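You operate a simulated robot arm through the tools that you are given. There is no shell and no other tool. Be economical: measure what you need, move in short steps, check, and stop when the job is done.

You run a simulated robot arm. Do the job below in one go: nothing can be reset, and whatever is moved stays where it is left.

JOB
Press the glides on the slide home at the card's force.
Fine: all of them in one cycle; the force card gives the force for how many there are; switch the press on; pull the slide out afterwards.

The check looks at the end state, three seconds after you hand in, the way a careful person would. Anything else that was tipped, shoved, dropped, spilled or broken makes it a failure.

ROBOT AND FRAMES
A 6-joint arm with a two-finger parallel gripper, fixed in place. Base frame: the origin is at the foot of the arm, x ahead of it, y to its left, z up; the work surface is at about z = 0. Units: cm, degrees, N and s.
With the tool pointing down near the work surface it reaches from about 14 to 58 cm from the base axis. Its first joint turns from -66.0 to 66.0 degrees. Payload 2.1 kg.
Tool frame: the origin (TCP) lies between the finger pads and is the grasp point; the fingertips stand 3 cm ahead of it; z points along the fingers, y is the line along which they close. The gripper opens to 9.4 cm. The fingers are 2.8 cm wide and 1 cm thick; the gripper's body (5 by 9.6 cm) begins 5.5 cm behind the TCP.
Orientation is that of the tool frame in the base frame, as a unit quaternion [x, y, z, w]. With the fingers straight down and closing along the base's y, the tool's x points along the base's -x, its y along +y and its z along -z.

CONTROLS
- The arm moves only by the tool arm_command. Its arguments are lists of equal length, an entry for each row: "translation": the shift along the tool's x, y, z in units of 500 mm (1.0 is 500 mm), a list of three; "delta_rot": the turn, a rotation vector about the tool's x, y, z in units of 45 degrees (1.0 is 45 degrees), a list of three; "gripper": the opening, from 0 (shut) to 1 (fully open). In form: {"translation": [[dx, dy, dz], ...], "delta_rot": [[ax, ay, az], ...], "gripper": [gripper, ...]}. A call has 1 to 10 rows; each row is the pose to reach, as a shift and turn from the pose commanded when the call began, along the tool's axes at that moment. A call with a number of a shift or a turn outside -1 to 1 is refused whole. Rows are played at 5 a second. More than 5 cm and 8.6 degrees between two rows, or a gripper value outside its range, and nothing of the call is played. A pose out of reach is approached as far as the arm can. The call stops where the force on the tool passes 70 N (or 10 N more than at its start, if that is more) or the arm is blocked; 0.2 s more then pass. The fingers move at their own pace (about 7.2 cm/s each) and stop on an object; they squeeze with about 28 N. The grip force told is the motor's: it shows also when the fingers shut on nothing. Time passes only in rows, and 0.2 s behind the last, so rows that repeat a pose let the fingers close. It gives the time, the measured TCP pose, the force on the tool (base axes), the opening and the grip force at its end, in the units of the frame above (readings bear some noise).
- Cameras (640 x 400 px; columns grow to the right, rows downward): "scene" is fixed at [6.67, -37.76, 49.6]; the picture's right is [0.68, -0.73, 0.00], its down [-0.33, -0.31, -0.89] and it looks along [0.66, 0.61, -0.45] (base axes); focal length 352 px, centre (320, 200). "wrist" rides on the gripper at [7.6, 1.4, -10.3] in the tool frame; the picture's right is [-0.18, 0.98, 0.00], its down [-0.75, -0.14, -0.64] and it looks along [-0.63, -0.12, 0.77] (tool axes); focal length 243 px, centre (320, 200). There is no depth. A picture from a camera that has moved, and an enlarged one, comes with that camera's place and axes in the base frame and with its lens.
- camera(camera): a new picture of that camera. It takes no simulated time.
- close_up(camera, box): a new picture of the part [left, top, right, bottom] of that camera's present view, enlarged. It takes no simulated time.
- sign_off(): hands the job in; it is judged then, once.

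Work in short steps. Places have to be worked out from the pictures, the camera data and where the tool is seen: move nearer, look again, correct. Check each grasp and each placing, and mend what went wrong. You have 120 turns and 76 pictures in all, those below and enlarged ones among them. Open the gripper and draw the arm clear of the work before you hand the job in, unless the task says otherwise; then end with one line.

The tools are called after "Emit:" by a JSON object that holds its "method" and its "body". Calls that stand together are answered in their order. arm_command: Moves the arm, as the interface text tells. Its arguments: {"type":"object","properties":{"translation":{"type":"array","items":{"type":"array","items":{"type":"number"}}},"delta_rot":{"type":"array","items":{"type":"array","items":{"type":"number"}}},"gripper":{"type":"array","items":{"type":"number"}}},"required":["translation","delta_rot","gripper"]} The other tools are called the same way: camera (camera) takes a picture; close_up (camera, box) takes an enlarged picture of a part of a camera's view; sign_off () hands the job in.

At the start:

```text
t: 0.0
ee_pos: [34.91, -4.58, 35.11]
orientation: [0.0, 1.0, 0.001, 0.0]
wrist_force: [0.8, -0.7, -0.1]
gripper_width: 9.38
finger_force: 0.0
```

scene: 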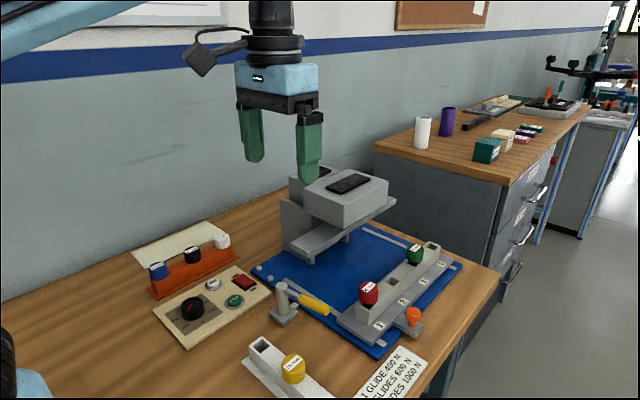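
wrist: 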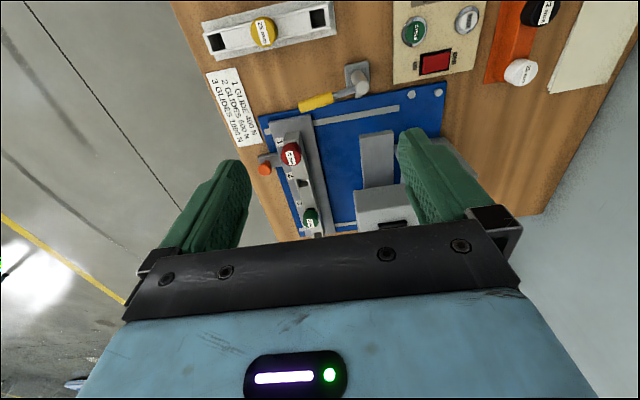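

I see a press, a slide with some glides, a control panel and a force card. I'll enlarge these parts first.

Emit:
{"method": "close_up", "body": {"camera": "scene", "box": [240, 220, 480, 370]}}

Emit:
{"method": "close_up", "body": {"camera": "scene", "box": [120, 220, 300, 350]}}

Emit:
{"method": "close_up", "body": {"camera": "scene", "box": [230, 300, 450, 400]}}

Emit:
{"method": "close_up", "body": {"camera": "wrist", "box": [190, 0, 490, 240]}}

```text
2.67 times, centred on (360, 295) of scene
camera zoom: at [6.67, -37.76, 49.6], right [0.68, -0.73, 0.0], down [-0.33, -0.31, -0.89], along [0.66, 0.61, -0.45], focal length 938 px, centre (213, -53)
```

zoom: 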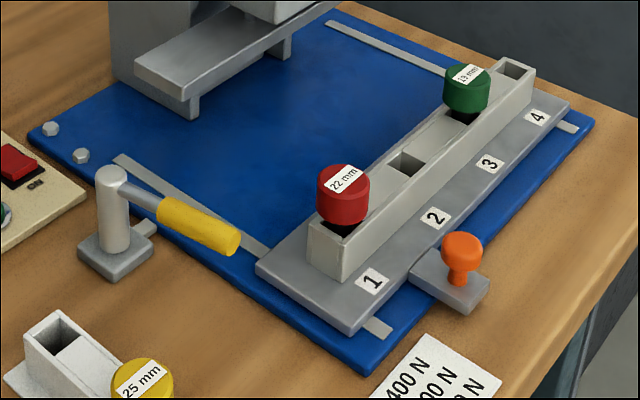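

```text
3.08 times, centred on (210, 285) of scene
camera zoom: at [6.67, -37.76, 49.6], right [0.68, -0.73, 0.0], down [-0.33, -0.31, -0.89], along [0.66, 0.61, -0.45], focal length 1082 px, centre (658, -62)
```

zoom: 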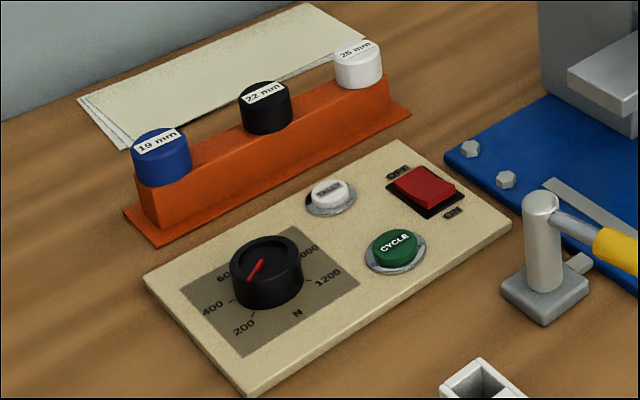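

```text
2.91 times, centred on (340, 350) of scene
camera zoom: at [6.67, -37.76, 49.6], right [0.68, -0.73, 0.0], down [-0.33, -0.31, -0.89], along [0.66, 0.61, -0.45], focal length 1023 px, centre (262, -236)
```

zoom: 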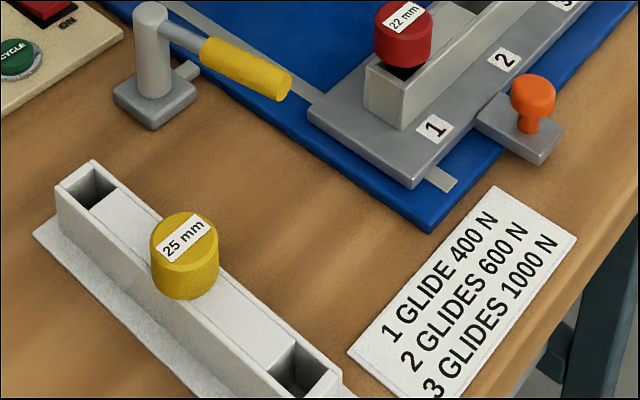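

```text
1.67 times, centred on (340, 120) of wrist
camera zoom: at [27.29, -3.19, 45.61], right [0.18, 0.98, 0.0], down [0.75, -0.14, 0.64], along [0.63, -0.12, -0.77], focal length 404 px, centre (287, 333)
```

zoom: 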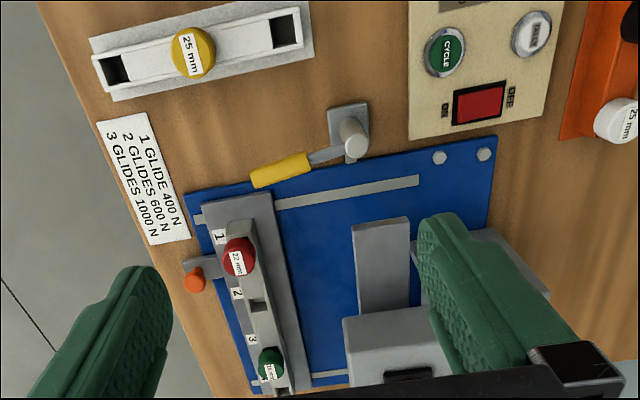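

Two glides (red at 1, green at 3) seem to sit on the slide, so that suggests 600 N. I'll move closer over the slide to look at the glides, the lever and the inside of the press.

Emit:
{"method": "arm_command", "body": {"translation": [[-0.02, -0.047, 0.073], [-0.04, -0.093, 0.147], [-0.06, -0.14, 0.22], [-0.06, -0.14, 0.22]], "delta_rot": [[0, 0, 0], [0, 0, 0], [0, 0, 0], [0, 0, 0]], "gripper": [1, 1, 1, 1]}}

Emit:
{"method": "camera", "body": {"camera": "wrist"}}

Emit:
{"method": "camera", "body": {"camera": "scene"}}

```text
t: 1.0
ee_pos: [37.99, -11.73, 24.18]
orientation: [0.0, 1.0, 0.0, 0.0]
wrist_force: [0.4, -0.6, -0.2]
gripper_width: 9.38
finger_force: 0.1
```

```text
69 pictures are left
camera wrist: at [30.31, -10.28, 34.69], right [0.18, 0.98, 0.0], down [0.75, -0.14, 0.64], along [0.63, -0.12, -0.77], focal length 243 px, centre (320, 200)
```

wrist: 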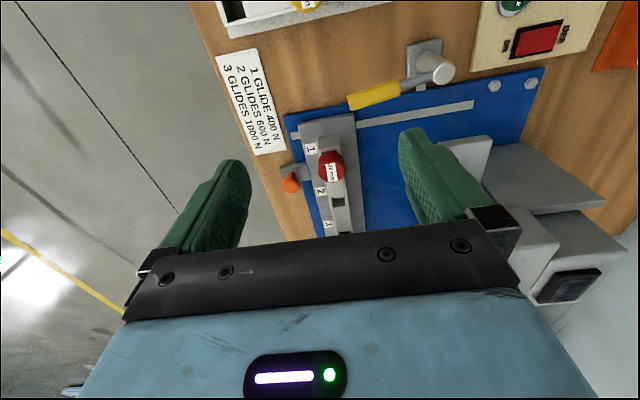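

```text
68 pictures are left
```

scene: 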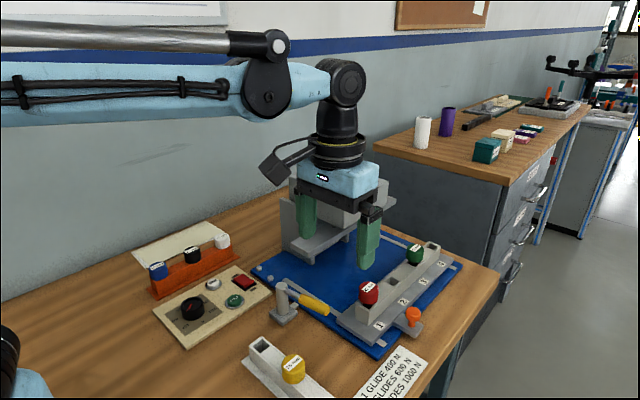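

The red glide is at about (46.5, -12, 9) and the orange knob at about (50.5, -18.8, 5). Next I'll enlarge the press and the lever, and check the slide's far end.

Emit:
{"method": "close_up", "body": {"camera": "scene", "box": [260, 230, 360, 330]}}

Emit:
{"method": "close_up", "body": {"camera": "wrist", "box": [270, 20, 480, 150]}}

Emit:
{"method": "close_up", "body": {"camera": "scene", "box": [330, 230, 470, 340]}}

Emit:
{"method": "close_up", "body": {"camera": "scene", "box": [175, 265, 265, 330]}}

```text
4.00 times, centred on (310, 280) of scene
camera zoom: at [6.67, -37.76, 49.6], right [0.68, -0.73, 0.0], down [-0.33, -0.31, -0.89], along [0.66, 0.61, -0.45], focal length 1407 px, centre (360, -120)
```

zoom: 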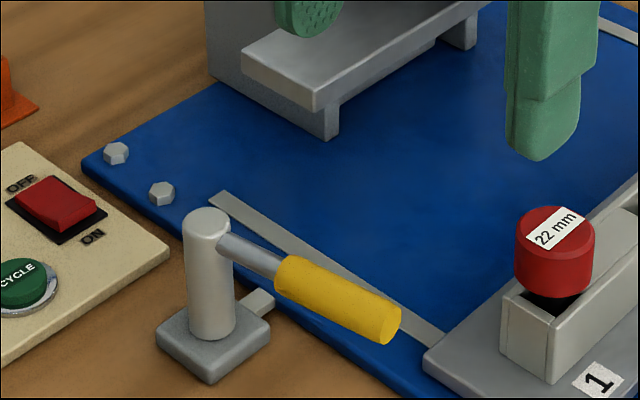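

```text
3.05 times, centred on (375, 85) of wrist
camera zoom: at [30.31, -10.28, 34.69], right [0.18, 0.98, 0.0], down [0.75, -0.14, 0.64], along [0.63, -0.12, -0.77], focal length 739 px, centre (152, 550)
```

zoom: 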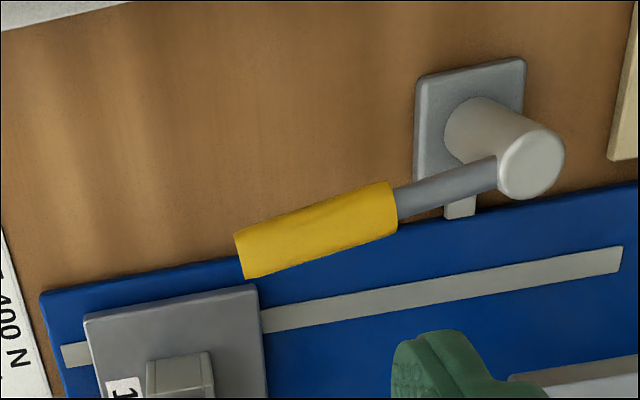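

```text
3.64 times, centred on (400, 285) of scene
camera zoom: at [6.67, -37.76, 49.6], right [0.68, -0.73, 0.0], down [-0.33, -0.31, -0.89], along [0.66, 0.61, -0.45], focal length 1279 px, centre (29, -109)
```

zoom: 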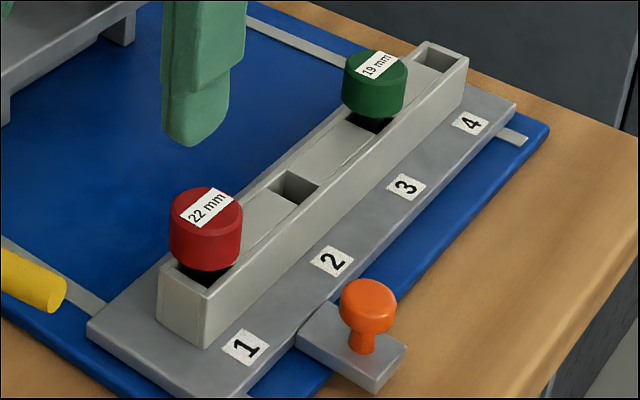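

```text
6.15 times, centred on (220, 298) of scene
camera zoom: at [6.67, -37.76, 49.6], right [0.68, -0.73, 0.0], down [-0.33, -0.31, -0.89], along [0.66, 0.61, -0.45], focal length 2164 px, centre (935, -400)
```

zoom: 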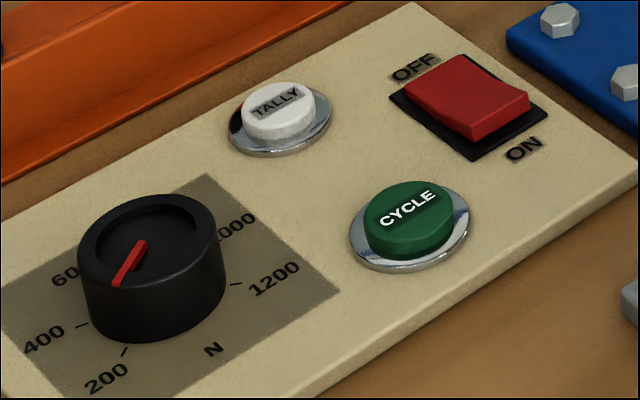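

The grey plate under the press head looks like the ram, at a height of about 11 cm, and it has something hanging below it. I'll turn the wrist camera toward +y to look at the press from the front.

Emit:
{"method": "arm_command", "body": {"translation": [[0, -0.07, 0], [0, -0.14, 0], [0, -0.2, 0], [0, -0.2, 0], [0, -0.2, 0], [0, -0.2, 0], [0, -0.2, 0]], "delta_rot": [[0, 0, -0.18], [0, 0, -0.36], [0, 0, -0.54], [0, 0, -0.72], [0, 0, -0.9], [0, 0, -1], [0, 0, -1]], "gripper": [1, 1, 1, 1, 1, 1, 1]}}

Emit:
{"method": "arm_command", "body": {"translation": [[0, 0, 0], [0, 0, 0], [0, 0, 0], [0, 0, 0], [0, 0, 0], [0, 0, 0], [0, 0, 0]], "delta_rot": [[0, 0, -0.18], [0, 0, -0.36], [0, 0, -0.54], [0, 0, -0.72], [0, 0, -0.9], [0, 0, -1], [0, 0, -1]], "gripper": [1, 1, 1, 1, 1, 1, 1]}}

Emit:
{"method": "camera", "body": {"camera": "wrist"}}

Emit:
{"method": "close_up", "body": {"camera": "scene", "box": [270, 150, 420, 270]}}

```text
t: 2.6
ee_pos: [38.08, -21.83, 24.22]
orientation: [-0.384, 0.924, 0.001, 0.001]
wrist_force: [-0.1, -0.1, -0.4]
gripper_width: 9.4
finger_force: 0.2
```

```text
t: 4.2
ee_pos: [37.89, -21.71, 24.13]
orientation: [0.707, -0.707, 0.001, 0.001]
wrist_force: [0.0, -0.1, 0.5]
gripper_width: 9.41
finger_force: 0.1
```

```text
63 pictures are left
camera wrist: at [36.55, -29.29, 34.62], right [-0.98, 0.18, 0.0], down [0.14, 0.75, 0.64], along [0.12, 0.63, -0.77], focal length 243 px, centre (320, 200)
```

wrist: 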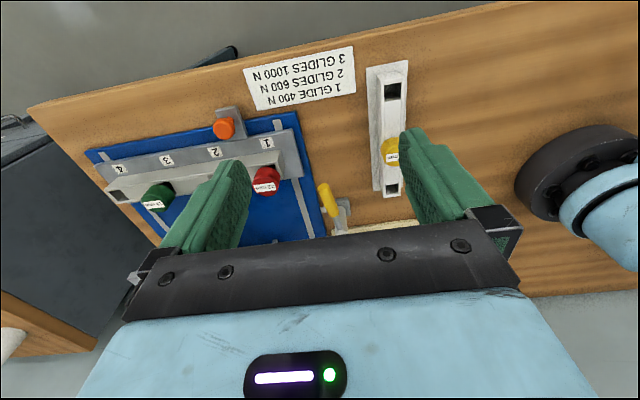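

```text
3.33 times, centred on (345, 210) of scene
camera zoom: at [6.67, -37.76, 49.6], right [0.68, -0.73, 0.0], down [-0.33, -0.31, -0.89], along [0.66, 0.61, -0.45], focal length 1172 px, centre (237, 167)
```

zoom: 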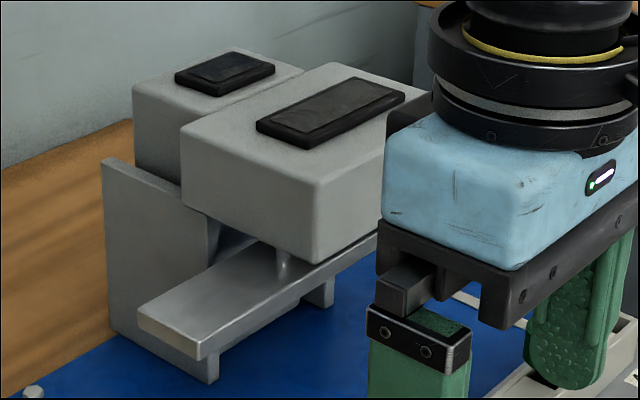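

The ram bar's underside matters, so I'll move the arm out of the way and enlarge the press in the scene camera.

Emit:
{"method": "arm_command", "body": {"translation": [[0.06, 0.07, -0.02], [0.12, 0.14, -0.04], [0.12, 0.2, -0.06], [0.12, 0.28, -0.08], [0.12, 0.28, -0.08]], "delta_rot": [[0, 0, 0], [0, 0, 0], [0, 0, 0], [0, 0, 0], [0, 0, 0]], "gripper": [1, 1, 1, 1, 1]}}

Emit:
{"method": "close_up", "body": {"camera": "scene", "box": [270, 170, 410, 270]}}

Emit:
{"method": "camera", "body": {"camera": "wrist"}}

```text
t: 5.4
ee_pos: [24.01, -27.43, 28.12]
orientation: [-0.707, 0.707, 0.0, 0.0]
wrist_force: [-0.1, 0.0, -0.5]
gripper_width: 9.38
finger_force: 0.1
```

```text
4.00 times, centred on (340, 220) of scene
camera zoom: at [6.67, -37.76, 49.6], right [0.68, -0.73, 0.0], down [-0.33, -0.31, -0.89], along [0.66, 0.61, -0.45], focal length 1407 px, centre (240, 120)
```

zoom: 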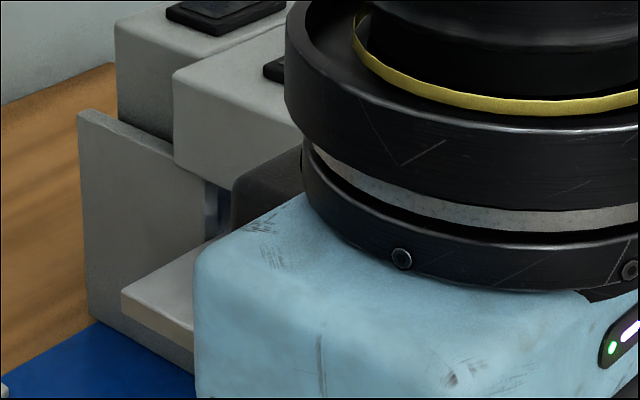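

```text
60 pictures are left
camera wrist: at [22.59, -35.1, 38.57], right [-0.98, 0.18, 0.0], down [0.14, 0.75, 0.64], along [0.12, 0.63, -0.77], focal length 243 px, centre (320, 200)
```

wrist: 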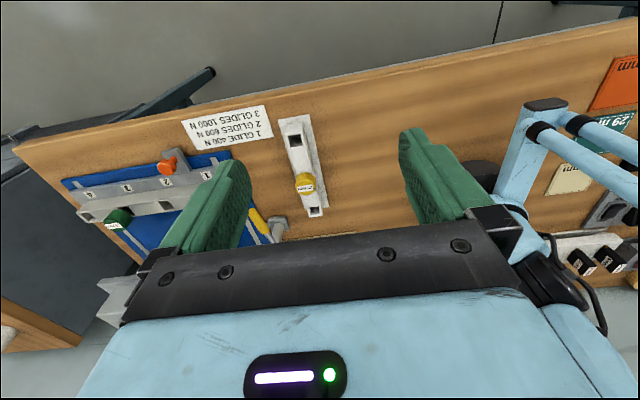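

The arm still blocks the view, so I'll swing it over to the panel side (+y). I need to be there anyway for the dial.

Emit:
{"method": "arm_command", "body": {"translation": [[-0.09, -0.01, 0], [-0.18, -0.02, 0], [-0.27, -0.03, 0], [-0.36, -0.04, 0], [-0.45, -0.05, 0], [-0.54, -0.06, 0], [-0.63, -0.07, 0], [-0.71, -0.08, 0], [-0.78, -0.08, 0], [-0.78, -0.08, 0]], "delta_rot": [[0, 0, 0.1], [0, 0, 0.2], [0, 0, 0.3], [0, 0, 0.4], [0, 0, 0.5], [0, 0, 0.6], [0, 0, 0.7], [0, 0, 0.85], [0, 0, 1], [0, 0, 1]], "gripper": [1, 1, 1, 1, 1, 1, 1, 1, 1, 1]}}

Emit:
{"method": "arm_command", "body": {"translation": [[0, 0, 0], [0, 0, 0], [0, 0, 0], [0, 0, 0], [0, 0, 0], [0, 0, 0], [0, 0, 0]], "delta_rot": [[0, 0, 0.18], [0, 0, 0.36], [0, 0, 0.54], [0, 0, 0.72], [0, 0, 0.9], [0, 0, 1], [0, 0, 1]], "gripper": [1, 1, 1, 1, 1, 0.5, 0.5]}}

Emit:
{"method": "close_up", "body": {"camera": "scene", "box": [270, 160, 420, 270]}}

Emit:
{"method": "camera", "body": {"camera": "wrist"}}

```text
t: 7.6
ee_pos: [27.66, 11.39, 28.22]
orientation: [-0.383, 0.924, 0.0, 0.0]
wrist_force: [0.6, 0.4, 0.0]
gripper_width: 9.41
finger_force: 0.1
```

```text
t: 9.2
ee_pos: [27.88, 11.36, 28.23]
orientation: [0.001, 1.0, 0.0, 0.0]
wrist_force: [-0.2, -0.3, -0.2]
gripper_width: 4.67
finger_force: 0.0
```

```text
3.64 times, centred on (345, 215) of scene
camera zoom: at [6.67, -37.76, 49.6], right [0.68, -0.73, 0.0], down [-0.33, -0.31, -0.89], along [0.66, 0.61, -0.45], focal length 1279 px, centre (229, 146)
```

zoom: 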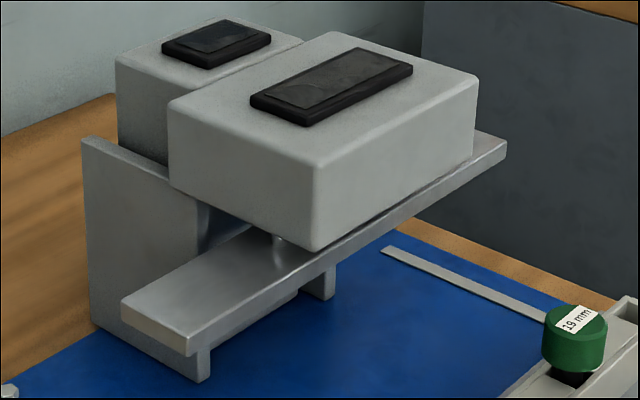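

```text
58 pictures are left
camera wrist: at [20.31, 12.86, 38.58], right [0.19, 0.98, 0.0], down [0.75, -0.14, 0.64], along [0.63, -0.12, -0.77], focal length 243 px, centre (320, 200)
```

wrist: 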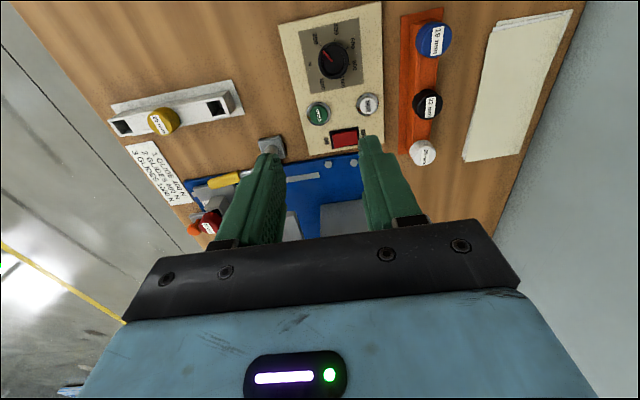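

The press is clear now: a flat ram bar spans all the stations, with two stop posts behind it for the slide. Next I'll enlarge the dial.

Emit:
{"method": "close_up", "body": {"camera": "wrist", "box": [265, 0, 395, 160]}}

Emit:
{"method": "close_up", "body": {"camera": "scene", "box": [165, 270, 235, 340]}}

```text
2.50 times, centred on (330, 80) of wrist
camera zoom: at [20.31, 12.86, 38.58], right [0.19, 0.98, 0.0], down [0.75, -0.14, 0.64], along [0.63, -0.12, -0.77], focal length 606 px, centre (295, 500)
```

zoom: 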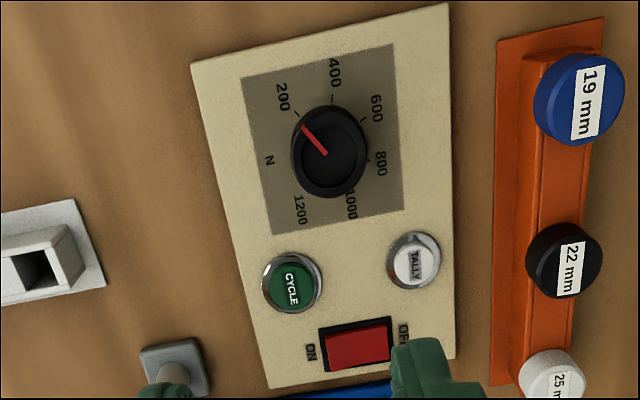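

```text
5.71 times, centred on (200, 305) of scene
camera zoom: at [6.67, -37.76, 49.6], right [0.68, -0.73, 0.0], down [-0.33, -0.31, -0.89], along [0.66, 0.61, -0.45], focal length 2010 px, centre (1006, -400)
```

zoom: 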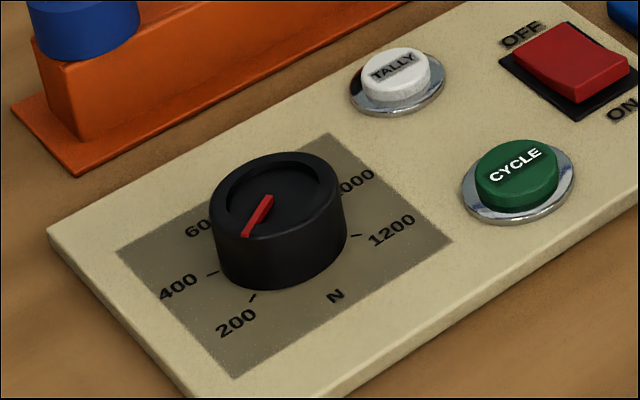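

The pointer is at about 200 and 600 lies about 100° clockwise from it. I estimate the knob axis at (27.1, 13.3) and its top at z of about 3.3, so I'll go down over it and check from nearer.

Emit:
{"method": "arm_command", "body": {"translation": [[0.016, 0.038, 0.09], [0.016, 0.038, 0.18], [0.016, 0.038, 0.27], [0.016, 0.038, 0.34], [0.016, 0.038, 0.34]], "delta_rot": [[0, 0, 0], [0, 0, 0], [0, 0, 0], [0, 0, 0], [0, 0, 0]], "gripper": [0.6, 0.6, 0.6, 0.6, 0.6]}}

Emit:
{"method": "camera", "body": {"camera": "wrist"}}

Emit:
{"method": "close_up", "body": {"camera": "scene", "box": [130, 220, 290, 350]}}

```text
t: 10.4
ee_pos: [26.99, 13.38, 11.17]
orientation: [0.0, 1.0, 0.001, 0.0]
wrist_force: [-0.6, 0.4, 0.2]
gripper_width: 5.66
finger_force: 0.1
```

```text
55 pictures are left
camera wrist: at [19.44, 14.82, 21.6], right [0.18, 0.98, 0.0], down [0.75, -0.14, 0.64], along [0.63, -0.12, -0.77], focal length 243 px, centre (320, 200)
```

wrist: 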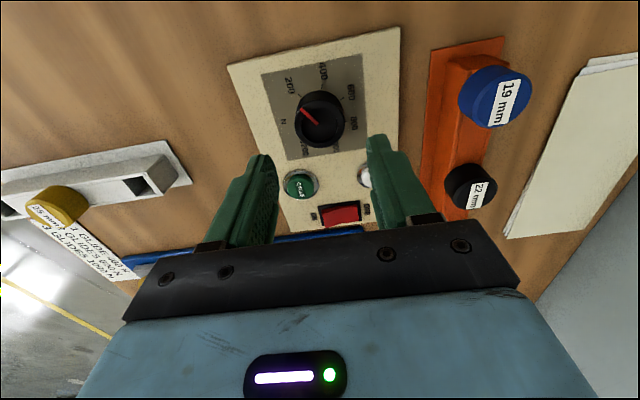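

```text
3.08 times, centred on (210, 285) of scene
camera zoom: at [6.67, -37.76, 49.6], right [0.68, -0.73, 0.0], down [-0.33, -0.31, -0.89], along [0.66, 0.61, -0.45], focal length 1082 px, centre (658, -62)
```

zoom: 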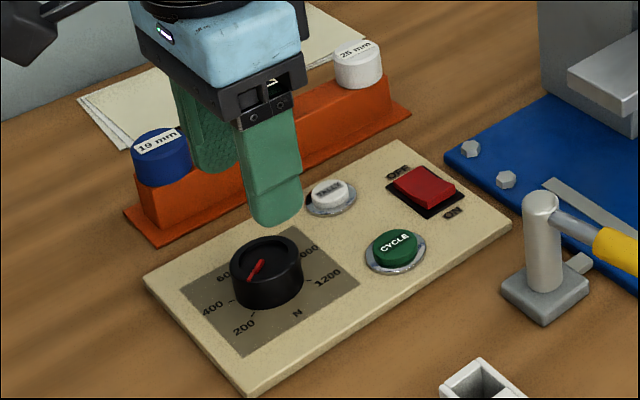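

The wrist ray puts the knob at about (26.5, 13.6) and the scene ray at about (27.2, 13.3), so I'll take the mean. I'll lower the tips to z of about 2 and close on the knob.

Emit:
{"method": "arm_command", "body": {"translation": [[0.004, 0.002, 0.06], [0.004, 0.002, 0.12], [0.004, 0.002, 0.12], [0.004, 0.002, 0.12], [0.004, 0.002, 0.12], [0.004, 0.002, 0.12]], "delta_rot": [[0, 0, 0], [0, 0, 0], [0, 0, 0], [0, 0, 0], [0, 0, 0], [0, 0, 0]], "gripper": [0.6, 0.6, 0.6, 0.2, 0.2, 0.2]}}

Emit:
{"method": "close_up", "body": {"camera": "scene", "box": [150, 250, 250, 340]}}

Emit:
{"method": "camera", "body": {"camera": "wrist"}}

```text
t: 11.8
ee_pos: [26.71, 13.25, 5.08]
orientation: [0.001, 1.0, -0.003, -0.001]
wrist_force: [-0.4, -20.3, -27.8]
gripper_width: 3.9
finger_force: 45.1
```

```text
4.44 times, centred on (200, 295) of scene
camera zoom: at [6.68, -37.76, 49.6], right [0.68, -0.73, 0.0], down [-0.33, -0.31, -0.89], along [0.66, 0.61, -0.45], focal length 1563 px, centre (853, -222)
```

zoom: 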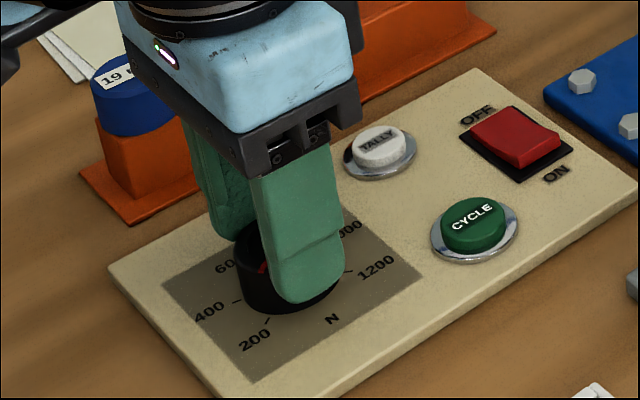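

```text
52 pictures are left
camera wrist: at [19.17, 14.85, 15.62], right [0.19, 0.98, 0.0], down [0.75, -0.14, 0.64], along [0.63, -0.12, -0.77], focal length 243 px, centre (320, 200)
```

wrist: 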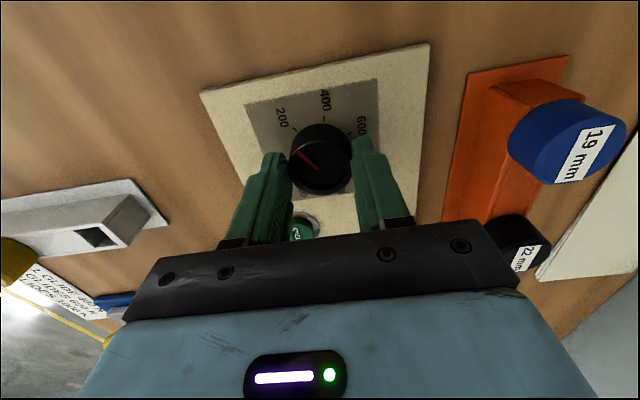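

The grip is about half a centimetre off in x, with a side load. I'll open, shift to about x 26.2 and y 13.3, and close again.

Emit:
{"method": "arm_command", "body": {"translation": [[0, 0, 0], [0, 0, 0], [0.012, -0.003, 0], [0.012, -0.003, 0], [0.012, -0.003, 0], [0.012, -0.003, 0], [0.012, -0.003, 0]], "delta_rot": [[0, 0, 0], [0, 0, 0], [0, 0, 0], [0, 0, 0], [0, 0, 0], [0, 0, 0], [0, 0, 0]], "gripper": [0.55, 0.55, 0.55, 0.55, 0.2, 0.2, 0.2]}}

Emit:
{"method": "camera", "body": {"camera": "wrist"}}

```text
t: 13.4
ee_pos: [26.16, 13.22, 5.24]
orientation: [0.0, 1.0, 0.0, 0.0]
wrist_force: [-0.5, 1.6, 2.0]
gripper_width: 3.9
finger_force: 45.1
```

```text
51 pictures are left
camera wrist: at [18.61, 14.78, 15.62], right [0.18, 0.98, 0.0], down [0.75, -0.14, 0.64], along [0.63, -0.12, -0.77], focal length 243 px, centre (320, 200)
```

wrist: 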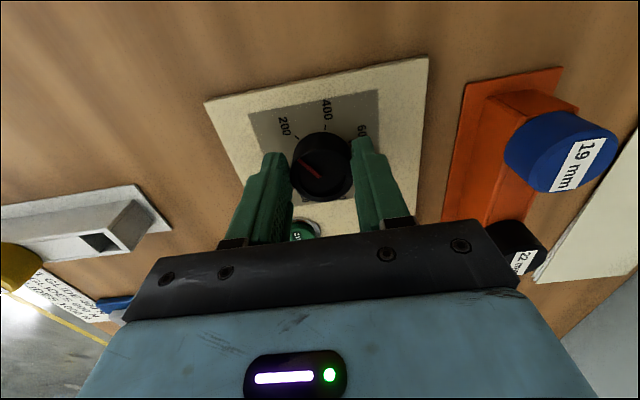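

The grip is centred with no side load. I'll turn the knob 45° clockwise and check.

Emit:
{"method": "arm_command", "body": {"translation": [[0, 0, 0], [0, 0, 0], [0, 0, 0], [0, 0, 0], [0, 0, 0], [0, 0, 0], [0, 0, 0]], "delta_rot": [[0, 0, 0.17], [0, 0, 0.34], [0, 0, 0.51], [0, 0, 0.68], [0, 0, 0.85], [0, 0, 1], [0, 0, 1]], "gripper": [0.2, 0.2, 0.2, 0.2, 0.2, 0.2, 0.2]}}

Emit:
{"method": "camera", "body": {"camera": "wrist"}}

```text
t: 15.0
ee_pos: [26.45, 13.63, 5.2]
orientation: [0.382, 0.924, 0.012, 0.0]
wrist_force: [26.0, 56.9, -14.4]
gripper_width: 3.95
finger_force: 44.7
```

```text
50 pictures are left
camera wrist: at [22.05, 19.94, 15.7], right [0.83, 0.56, 0.02], down [0.43, -0.65, 0.63], along [0.37, -0.51, -0.77], focal length 243 px, centre (320, 200)
```

wrist: 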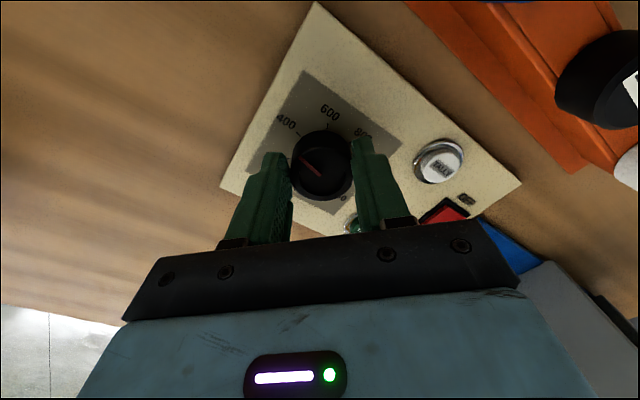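

The knob turned with the grip, and the side load says its axis is nearer (26.8, 13.25). I'll recentre while still gripping and turn another 45°.

Emit:
{"method": "arm_command", "body": {"translation": [[-0.009, 0.0066, 0], [-0.009, 0.0066, 0], [-0.009, 0.0066, 0]], "delta_rot": [[0, 0, 0], [0, 0, 0], [0, 0, 0]], "gripper": [0.2, 0.2, 0.2]}}

Emit:
{"method": "arm_command", "body": {"translation": [[0, 0, 0], [0, 0, 0], [0, 0, 0], [0, 0, 0], [0, 0, 0], [0, 0, 0], [0, 0, 0]], "delta_rot": [[0, 0, 0.17], [0, 0, 0.34], [0, 0, 0.51], [0, 0, 0.68], [0, 0, 0.85], [0, 0, 1], [0, 0, 1]], "gripper": [0.2, 0.2, 0.2, 0.2, 0.2, 0.2, 0.2]}}

Emit:
{"method": "camera", "body": {"camera": "wrist"}}

```text
t: 15.8
ee_pos: [26.72, 13.5, 5.17]
orientation: [0.383, 0.924, 0.008, -0.003]
wrist_force: [4.5, 47.8, 3.5]
gripper_width: 3.9
finger_force: 45.2
```

```text
t: 17.4
ee_pos: [26.86, 13.21, 5.16]
orientation: [0.708, 0.707, 0.006, 0.0]
wrist_force: [15.8, 27.2, -4.6]
gripper_width: 3.91
finger_force: 44.7
```

```text
49 pictures are left
camera wrist: at [28.4, 20.82, 15.69], right [0.98, -0.19, 0.0], down [-0.15, -0.76, 0.64], along [-0.11, -0.62, -0.77], focal length 243 px, centre (320, 200)
```

wrist: 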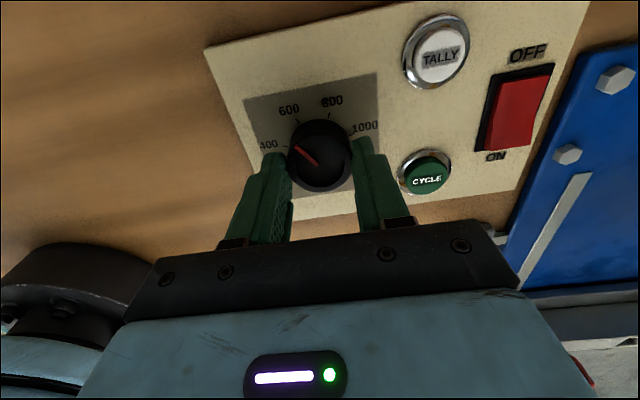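

Emit:
{"method": "close_up", "body": {"camera": "wrist", "box": [240, 70, 400, 200]}}

```text
3.08 times, centred on (320, 135) of wrist
camera zoom: at [28.4, 20.82, 15.69], right [0.98, -0.19, 0.0], down [-0.15, -0.76, 0.64], along [-0.11, -0.62, -0.77], focal length 746 px, centre (320, 400)
```

zoom: 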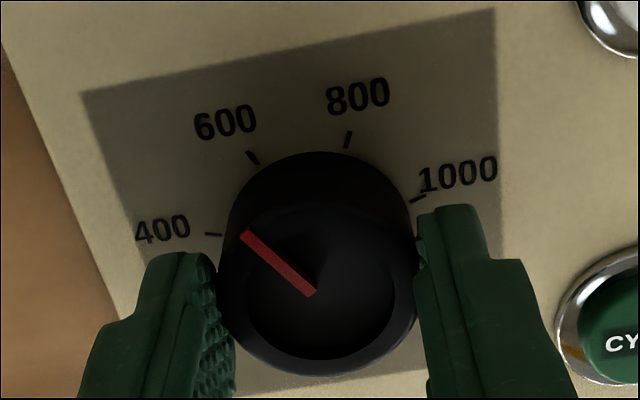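

The pointer reads about 125° against about 115° for the 600 mark. I'll turn 10° more, then let go and look.

Emit:
{"method": "arm_command", "body": {"translation": [[0, 0.002, 0], [0, 0.002, 0], [0, 0.002, 0], [0, 0.002, 0], [0, 0.002, 0]], "delta_rot": [[0, 0, 0.11], [0, 0, 0.225], [0, 0, 0.225], [0, 0, 0.225], [0, 0, 0.225]], "gripper": [0.2, 0.2, 0.2, 0.55, 0.55]}}

Emit:
{"method": "arm_command", "body": {"translation": [[0, 0, -0.1], [0, 0, -0.2], [0, 0, -0.2]], "delta_rot": [[0, 0, 0], [0, 0, 0], [0, 0, 0]], "gripper": [0.6, 0.6, 0.6]}}

Emit:
{"method": "close_up", "body": {"camera": "wrist", "box": [240, 40, 440, 200]}}

```text
t: 18.6
ee_pos: [26.95, 13.12, 5.08]
orientation: [0.767, 0.642, -0.001, 0.0]
wrist_force: [-0.4, 0.1, 0.3]
gripper_width: 5.15
finger_force: 0.0
```

```text
t: 19.4
ee_pos: [27.16, 12.96, 15.4]
orientation: [0.766, 0.642, 0.0, 0.001]
wrist_force: [-0.1, 0.5, 0.2]
gripper_width: 5.63
finger_force: 0.0
```

```text
2.50 times, centred on (340, 120) of wrist
camera zoom: at [29.92, 20.26, 25.78], right [0.94, -0.35, 0.0], down [-0.27, -0.72, 0.64], along [-0.23, -0.6, -0.77], focal length 606 px, centre (270, 400)
```

zoom: 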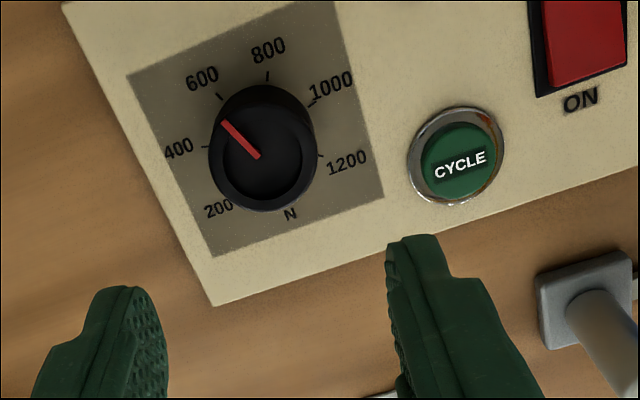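

The pointer now sits on 600 (115° measured). Next I'll turn the wrist back to the default and close the fingers, heading for the ON side of the rocker at about (38.6, 11.7).

Emit:
{"method": "arm_command", "body": {"translation": [[0, 0, 0], [0, 0, 0], [0, 0, 0], [0, 0, 0], [0, 0, 0], [0, 0, 0], [0, 0, 0]], "delta_rot": [[0, 0, -0.18], [0, 0, -0.36], [0, 0, -0.54], [0, 0, -0.72], [0, 0, -0.9], [0, 0, -1], [0, 0, -1]], "gripper": [0, 0, 0, 0, 0, 0, 0]}}

Emit:
{"method": "arm_command", "body": {"translation": [[0, 0, 0], [0, 0, 0], [0, 0, 0], [0, 0, 0], [0, 0, 0], [0, 0, 0], [0, 0, 0]], "delta_rot": [[0, 0, -0.18], [0, 0, -0.36], [0, 0, -0.54], [0, 0, -0.72], [0, 0, -0.9], [0, 0, -1], [0, 0, -1]], "gripper": [0, 0, 0, 0, 0, 0, 0]}}

Emit:
{"method": "arm_command", "body": {"translation": [[0, 0, 0], [0, 0, 0], [0, 0, 0]], "delta_rot": [[0, 0, -0.11], [0, 0, -0.225], [0, 0, -0.225]], "gripper": [0, 0, 0]}}

```text
t: 21.0
ee_pos: [26.85, 13.2, 15.08]
orientation: [0.462, 0.887, -0.001, 0.001]
wrist_force: [0.6, 0.9, -0.6]
gripper_width: 0.01
finger_force: 27.9
```

```text
t: 22.6
ee_pos: [26.91, 13.14, 15.18]
orientation: [0.087, 0.996, 0.001, 0.001]
wrist_force: [0.4, -0.4, 0.5]
gripper_width: 0.0
finger_force: 28.1
```

```text
t: 23.4
ee_pos: [26.89, 13.14, 15.19]
orientation: [-0.001, 1.0, 0.001, 0.0]
wrist_force: [-0.7, 0.2, -0.6]
gripper_width: 0.0
finger_force: 27.7
```

Emit:
{"method": "arm_command", "body": {"translation": [[-0.08, -0.01, 0.03], [-0.16, -0.02, 0.06], [-0.234, -0.029, 0.1], [-0.234, -0.029, 0.14], [-0.234, -0.029, 0.14]], "delta_rot": [[0, 0, 0], [0, 0, 0], [0, 0, 0], [0, 0, 0], [0, 0, 0]], "gripper": [0, 0, 0, 0, 0]}}

Emit:
{"method": "camera", "body": {"camera": "wrist"}}

Emit:
{"method": "close_up", "body": {"camera": "scene", "box": [200, 240, 300, 320]}}

```text
t: 24.6
ee_pos: [38.46, 11.44, 8.16]
orientation: [0.0, 1.0, 0.0, 0.0]
wrist_force: [-0.5, -0.2, -0.1]
gripper_width: 0.0
finger_force: 27.7
```

```text
46 pictures are left
camera wrist: at [30.88, 12.98, 18.6], right [0.18, 0.98, 0.0], down [0.75, -0.14, 0.64], along [0.63, -0.12, -0.77], focal length 243 px, centre (320, 200)
```

wrist: 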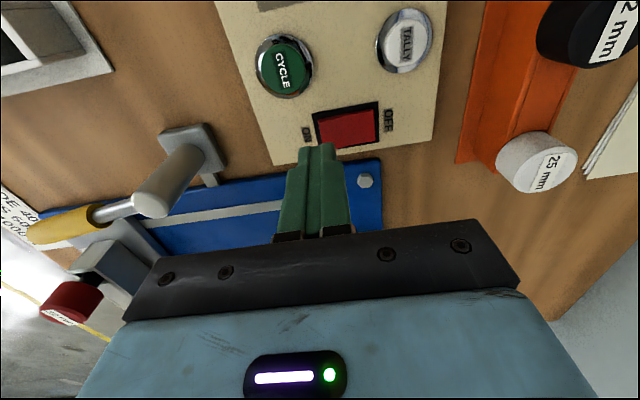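

```text
5.00 times, centred on (250, 280) of scene
camera zoom: at [6.67, -37.76, 49.6], right [0.68, -0.73, 0.0], down [-0.33, -0.31, -0.89], along [0.66, 0.61, -0.45], focal length 1758 px, centre (670, -200)
```

zoom: 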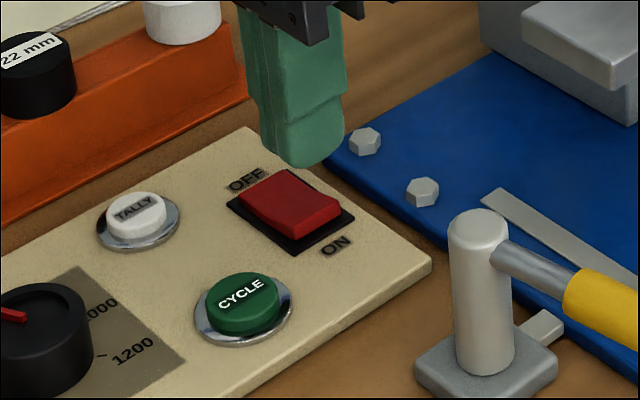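

The rocker's ON edge is at y of about 11.5 and its middle at about 13.4. I'll press down at (38.2, 12.1) in small steps and then rise.

Emit:
{"method": "arm_command", "body": {"translation": [[0.004, 0.011, 0.03], [0.004, 0.011, 0.046], [0.004, 0.011, 0.052], [0.004, 0.011, 0.058], [0.004, 0.011, 0.064], [0.004, 0.011, 0.068]], "delta_rot": [[0, 0, 0], [0, 0, 0], [0, 0, 0], [0, 0, 0], [0, 0, 0], [0, 0, 0]], "gripper": [0, 0, 0, 0, 0, 0]}}

Emit:
{"method": "close_up", "body": {"camera": "scene", "box": [200, 240, 300, 320]}}

```text
t: 26.0
ee_pos: [38.39, 12.22, 4.75]
orientation: [-0.001, 1.0, 0.0, -0.001]
wrist_force: [0.5, -0.4, 1.0]
gripper_width: 0.01
finger_force: 27.2
```

```text
5.00 times, centred on (250, 280) of scene
camera zoom: at [6.67, -37.76, 49.6], right [0.68, -0.73, 0.0], down [-0.33, -0.31, -0.89], along [0.66, 0.61, -0.45], focal length 1758 px, centre (670, -200)
```

zoom: 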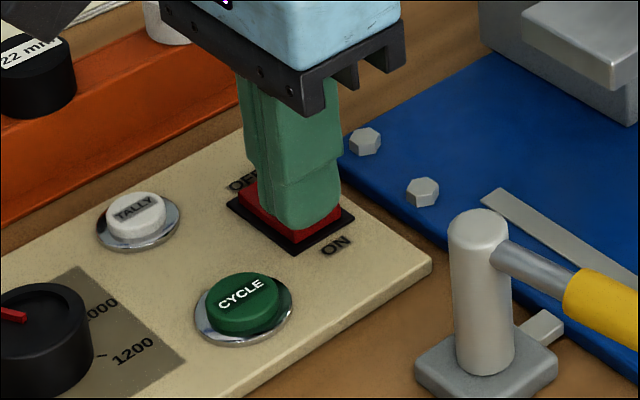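

The rocker seems to have gone down with little force. I'll raise the tool and check.

Emit:
{"method": "arm_command", "body": {"translation": [[0.02, 0, -0.06], [0.05, 0, -0.14], [0.08, 0, -0.22], [0.08, 0, -0.22]], "delta_rot": [[0, 0, 0], [0, 0, 0], [0, 0, 0], [0, 0, 0]], "gripper": [0, 0, 0, 0]}}

Emit:
{"method": "close_up", "body": {"camera": "scene", "box": [200, 240, 300, 320]}}

```text
t: 27.0
ee_pos: [34.55, 12.24, 15.81]
orientation: [0.0, 1.0, -0.001, 0.0]
wrist_force: [-0.2, -0.2, -0.6]
gripper_width: 0.02
finger_force: 27.8
```

```text
5.00 times, centred on (250, 280) of scene
camera zoom: at [6.67, -37.76, 49.6], right [0.68, -0.73, 0.0], down [-0.33, -0.31, -0.89], along [0.66, 0.61, -0.45], focal length 1758 px, centre (670, -200)
```

zoom: 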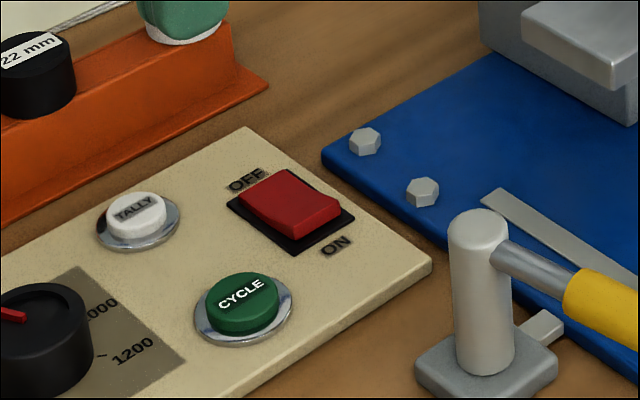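

The rocker hasn't changed, with its ON edge still up. The tip only just reached it, so I'll go back and press deeper until the force rises.

Emit:
{"method": "arm_command", "body": {"translation": [[-0.04, 0, 0.08], [-0.08, 0, 0.15], [-0.08, 0, 0.21], [-0.08, 0, 0.222], [-0.08, 0, 0.228], [-0.08, 0, 0.234], [-0.08, 0, 0.24], [-0.08, 0, 0.246]], "delta_rot": [[0, 0, 0], [0, 0, 0], [0, 0, 0], [0, 0, 0], [0, 0, 0], [0, 0, 0], [0, 0, 0], [0, 0, 0]], "gripper": [0, 0, 0, 0, 0, 0, 0, 0]}}

```text
t: 28.3
ee_pos: [38.45, 12.17, 4.53]
orientation: [0.0, 1.0, 0.0, -0.001]
wrist_force: [-1.5, 0.0, 23.5]
gripper_width: 0.0
finger_force: 27.8
stopped in row 6: the force on the tool passed its limit (the readings are from after the stop); the commanded pose is now the measured one
```

Emit:
{"method": "arm_command", "body": {"translation": [[0.02, 0, -0.08], [0.05, 0, -0.15], [0.08, 0, -0.22], [0.08, 0, -0.22]], "delta_rot": [[0, 0, 0], [0, 0, 0], [0, 0, 0], [0, 0, 0]], "gripper": [0, 0, 0, 0]}}

Emit:
{"method": "close_up", "body": {"camera": "scene", "box": [200, 240, 300, 320]}}

Emit:
{"method": "close_up", "body": {"camera": "wrist", "box": [220, 0, 440, 160]}}

```text
t: 29.3
ee_pos: [34.18, 12.24, 15.66]
orientation: [0.0, 1.0, 0.001, -0.002]
wrist_force: [0.1, 0.5, 0.1]
gripper_width: 0.0
finger_force: 27.9
```

```text
5.00 times, centred on (250, 280) of scene
camera zoom: at [6.67, -37.76, 49.6], right [0.68, -0.73, 0.0], down [-0.33, -0.31, -0.89], along [0.66, 0.61, -0.45], focal length 1758 px, centre (670, -200)
```

zoom: 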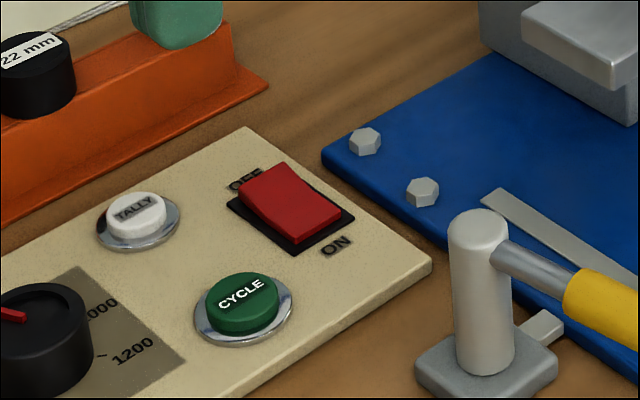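

```text
2.50 times, centred on (330, 80) of wrist
camera zoom: at [26.69, 13.78, 26.06], right [0.18, 0.98, 0.0], down [0.75, -0.14, 0.64], along [0.63, -0.12, -0.77], focal length 606 px, centre (295, 500)
```

zoom: 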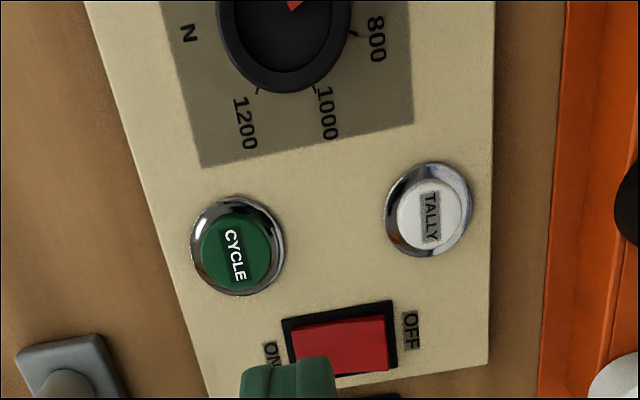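

The rocker is ON now. Next I'll carry the arm over to the slide's orange knob, turning the tool so the fingers close along x and the camera is on the -y side.

Emit:
{"method": "arm_command", "body": {"translation": [[0, 0, -0.1], [0, -0.05, -0.18], [0, -0.14, -0.2], [-0.01, -0.23, -0.2], [-0.02, -0.32, -0.2], [-0.03, -0.41, -0.2], [-0.04, -0.5, -0.2], [-0.06, -0.59, -0.2], [-0.08, -0.67, -0.2], [-0.08, -0.67, -0.2]], "delta_rot": [[0, 0, 0], [0, 0, -0.1], [0, 0, -0.2], [0, 0, -0.3], [0, 0, -0.4], [0, 0, -0.5], [0, 0, -0.65], [0, 0, -0.8], [0, 0, -0.95], [0, 0, -1]], "gripper": [0.5, 0.5, 0.5, 0.5, 0.5, 0.5, 0.5, 0.5, 0.5, 0.5]}}

Emit:
{"method": "arm_command", "body": {"translation": [[0, 0, 0], [0, 0, 0], [0, 0, 0], [0, 0, 0], [0, 0, 0], [0, 0, 0], [0, 0, 0]], "delta_rot": [[0, 0, -0.18], [0, 0, -0.36], [0, 0, -0.54], [0, 0, -0.72], [0, 0, -0.9], [0, 0, -1], [0, 0, -1]], "gripper": [0.5, 0.5, 0.5, 0.5, 0.5, 0.5, 0.5]}}

```text
t: 31.5
ee_pos: [38.51, -21.42, 25.78]
orientation: [-0.384, 0.923, -0.001, 0.0]
wrist_force: [0.4, 0.5, 0.3]
gripper_width: 4.69
finger_force: 0.1
```

```text
t: 33.1
ee_pos: [38.47, -21.29, 25.52]
orientation: [0.707, -0.707, 0.0, 0.0]
wrist_force: [-0.7, -0.2, -0.6]
gripper_width: 4.7
finger_force: 0.1
```

Next I'll tilt the fingers 30° toward +y, so the body stays clear of the press, and come down near the knob.

Emit:
{"method": "arm_command", "body": {"translation": [[-0.004, -0.05, 0.05], [-0.008, -0.1, 0.1], [-0.012, -0.15, 0.16], [-0.016, -0.2, 0.22], [-0.016, -0.2, 0.22]], "delta_rot": [[0, -0.16, 0], [0, -0.33, 0], [0, -0.5, 0], [0, -0.667, 0], [0, -0.667, 0]], "gripper": [0.5, 0.5, 0.5, 0.5, 0.5]}}

Emit:
{"method": "camera", "body": {"camera": "wrist"}}

Emit:
{"method": "close_up", "body": {"camera": "scene", "box": [330, 220, 480, 340]}}

```text
t: 34.3
ee_pos: [48.36, -20.55, 14.6]
orientation: [-0.682, 0.683, 0.185, 0.184]
wrist_force: [0.4, -0.3, 0.2]
gripper_width: 4.7
finger_force: 0.0
```

```text
40 pictures are left
camera wrist: at [46.96, -32.26, 19.79], right [-0.98, 0.16, 0.09], down [0.14, 0.33, 0.93], along [0.12, 0.93, -0.35], focal length 243 px, centre (320, 200)
```

wrist: 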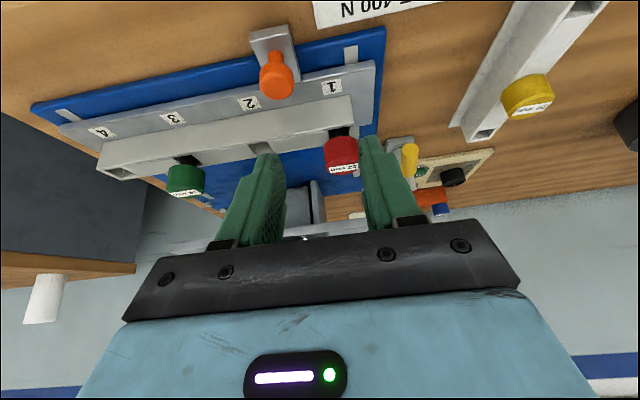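

```text
3.33 times, centred on (405, 280) of scene
camera zoom: at [6.67, -37.76, 49.6], right [0.68, -0.73, 0.0], down [-0.33, -0.31, -0.89], along [0.66, 0.61, -0.45], focal length 1172 px, centre (37, -67)
```

zoom: 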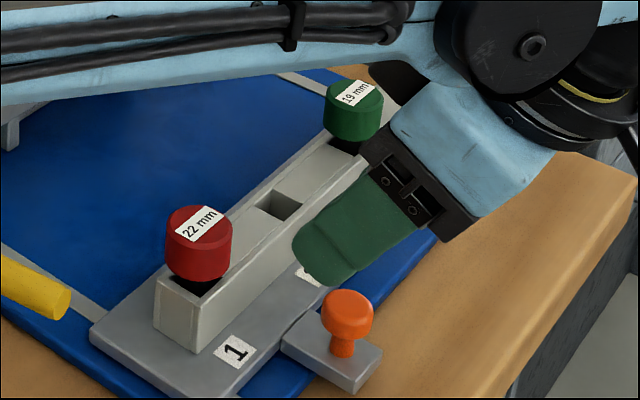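

The knob is at about (51, -18.8, 5). I'll line up in x, go down so the fingers straddle it, and close.

Emit:
{"method": "arm_command", "body": {"translation": [[0, -0.052, 0], [0.032, -0.052, 0.077], [0.049, -0.052, 0.115], [0.065, -0.052, 0.154], [0.065, -0.052, 0.154]], "delta_rot": [[0, 0, 0], [0, 0, 0], [0, 0, 0], [0, 0, 0], [0, 0, 0]], "gripper": [0.5, 0.5, 0.5, 0.5, 0.5]}}

Emit:
{"method": "camera", "body": {"camera": "wrist"}}

Emit:
{"method": "close_up", "body": {"camera": "scene", "box": [330, 250, 480, 370]}}

```text
t: 35.5
ee_pos: [51.09, -19.55, 6.23]
orientation: [-0.683, 0.684, 0.183, 0.182]
wrist_force: [-0.1, -0.2, -0.1]
gripper_width: 4.71
finger_force: 0.0
out of reach, approached as far as the arm can: row 1
```

```text
38 pictures are left
camera wrist: at [49.7, -31.23, 11.45], right [-0.98, 0.16, 0.09], down [0.14, 0.33, 0.93], along [0.12, 0.93, -0.35], focal length 243 px, centre (320, 200)
```

wrist: 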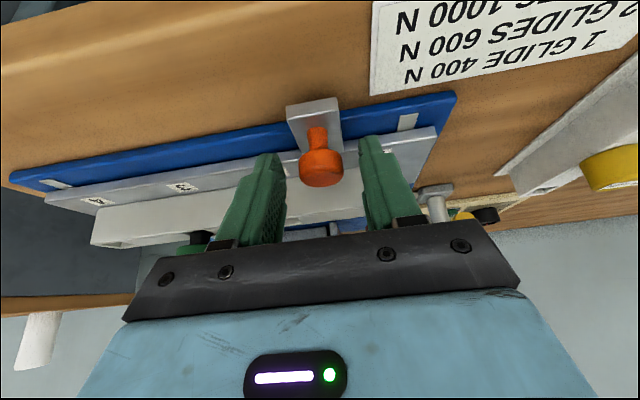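

```text
3.33 times, centred on (405, 310) of scene
camera zoom: at [6.67, -37.76, 49.6], right [0.68, -0.73, 0.0], down [-0.33, -0.31, -0.89], along [0.66, 0.61, -0.45], focal length 1172 px, centre (37, -167)
```

zoom: 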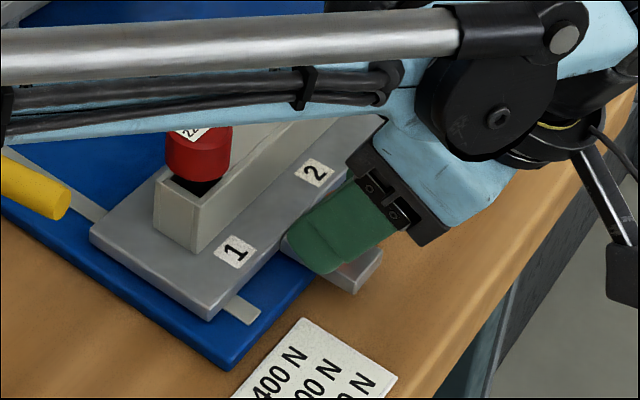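

The knob sits between the fingers. I'll close on it.

Emit:
{"method": "arm_command", "body": {"translation": [[0, 0, 0], [0, 0, 0], [0, 0, 0], [0, 0, 0]], "delta_rot": [[0, 0, 0], [0, 0, 0], [0, 0, 0], [0, 0, 0]], "gripper": [0.1, 0.1, 0.1, 0.1]}}

Emit:
{"method": "camera", "body": {"camera": "wrist"}}

```text
t: 36.5
ee_pos: [50.95, -19.54, 6.12]
orientation: [-0.683, 0.683, 0.184, 0.182]
wrist_force: [-16.1, 5.7, -5.5]
gripper_width: 2.54
finger_force: 45.7
```

```text
36 pictures are left
camera wrist: at [49.65, -31.25, 11.46], right [-0.98, 0.16, 0.1], down [0.14, 0.33, 0.93], along [0.12, 0.93, -0.35], focal length 243 px, centre (320, 200)
```

wrist: 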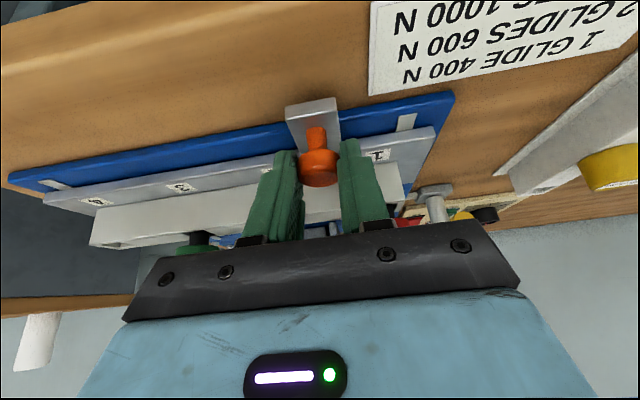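

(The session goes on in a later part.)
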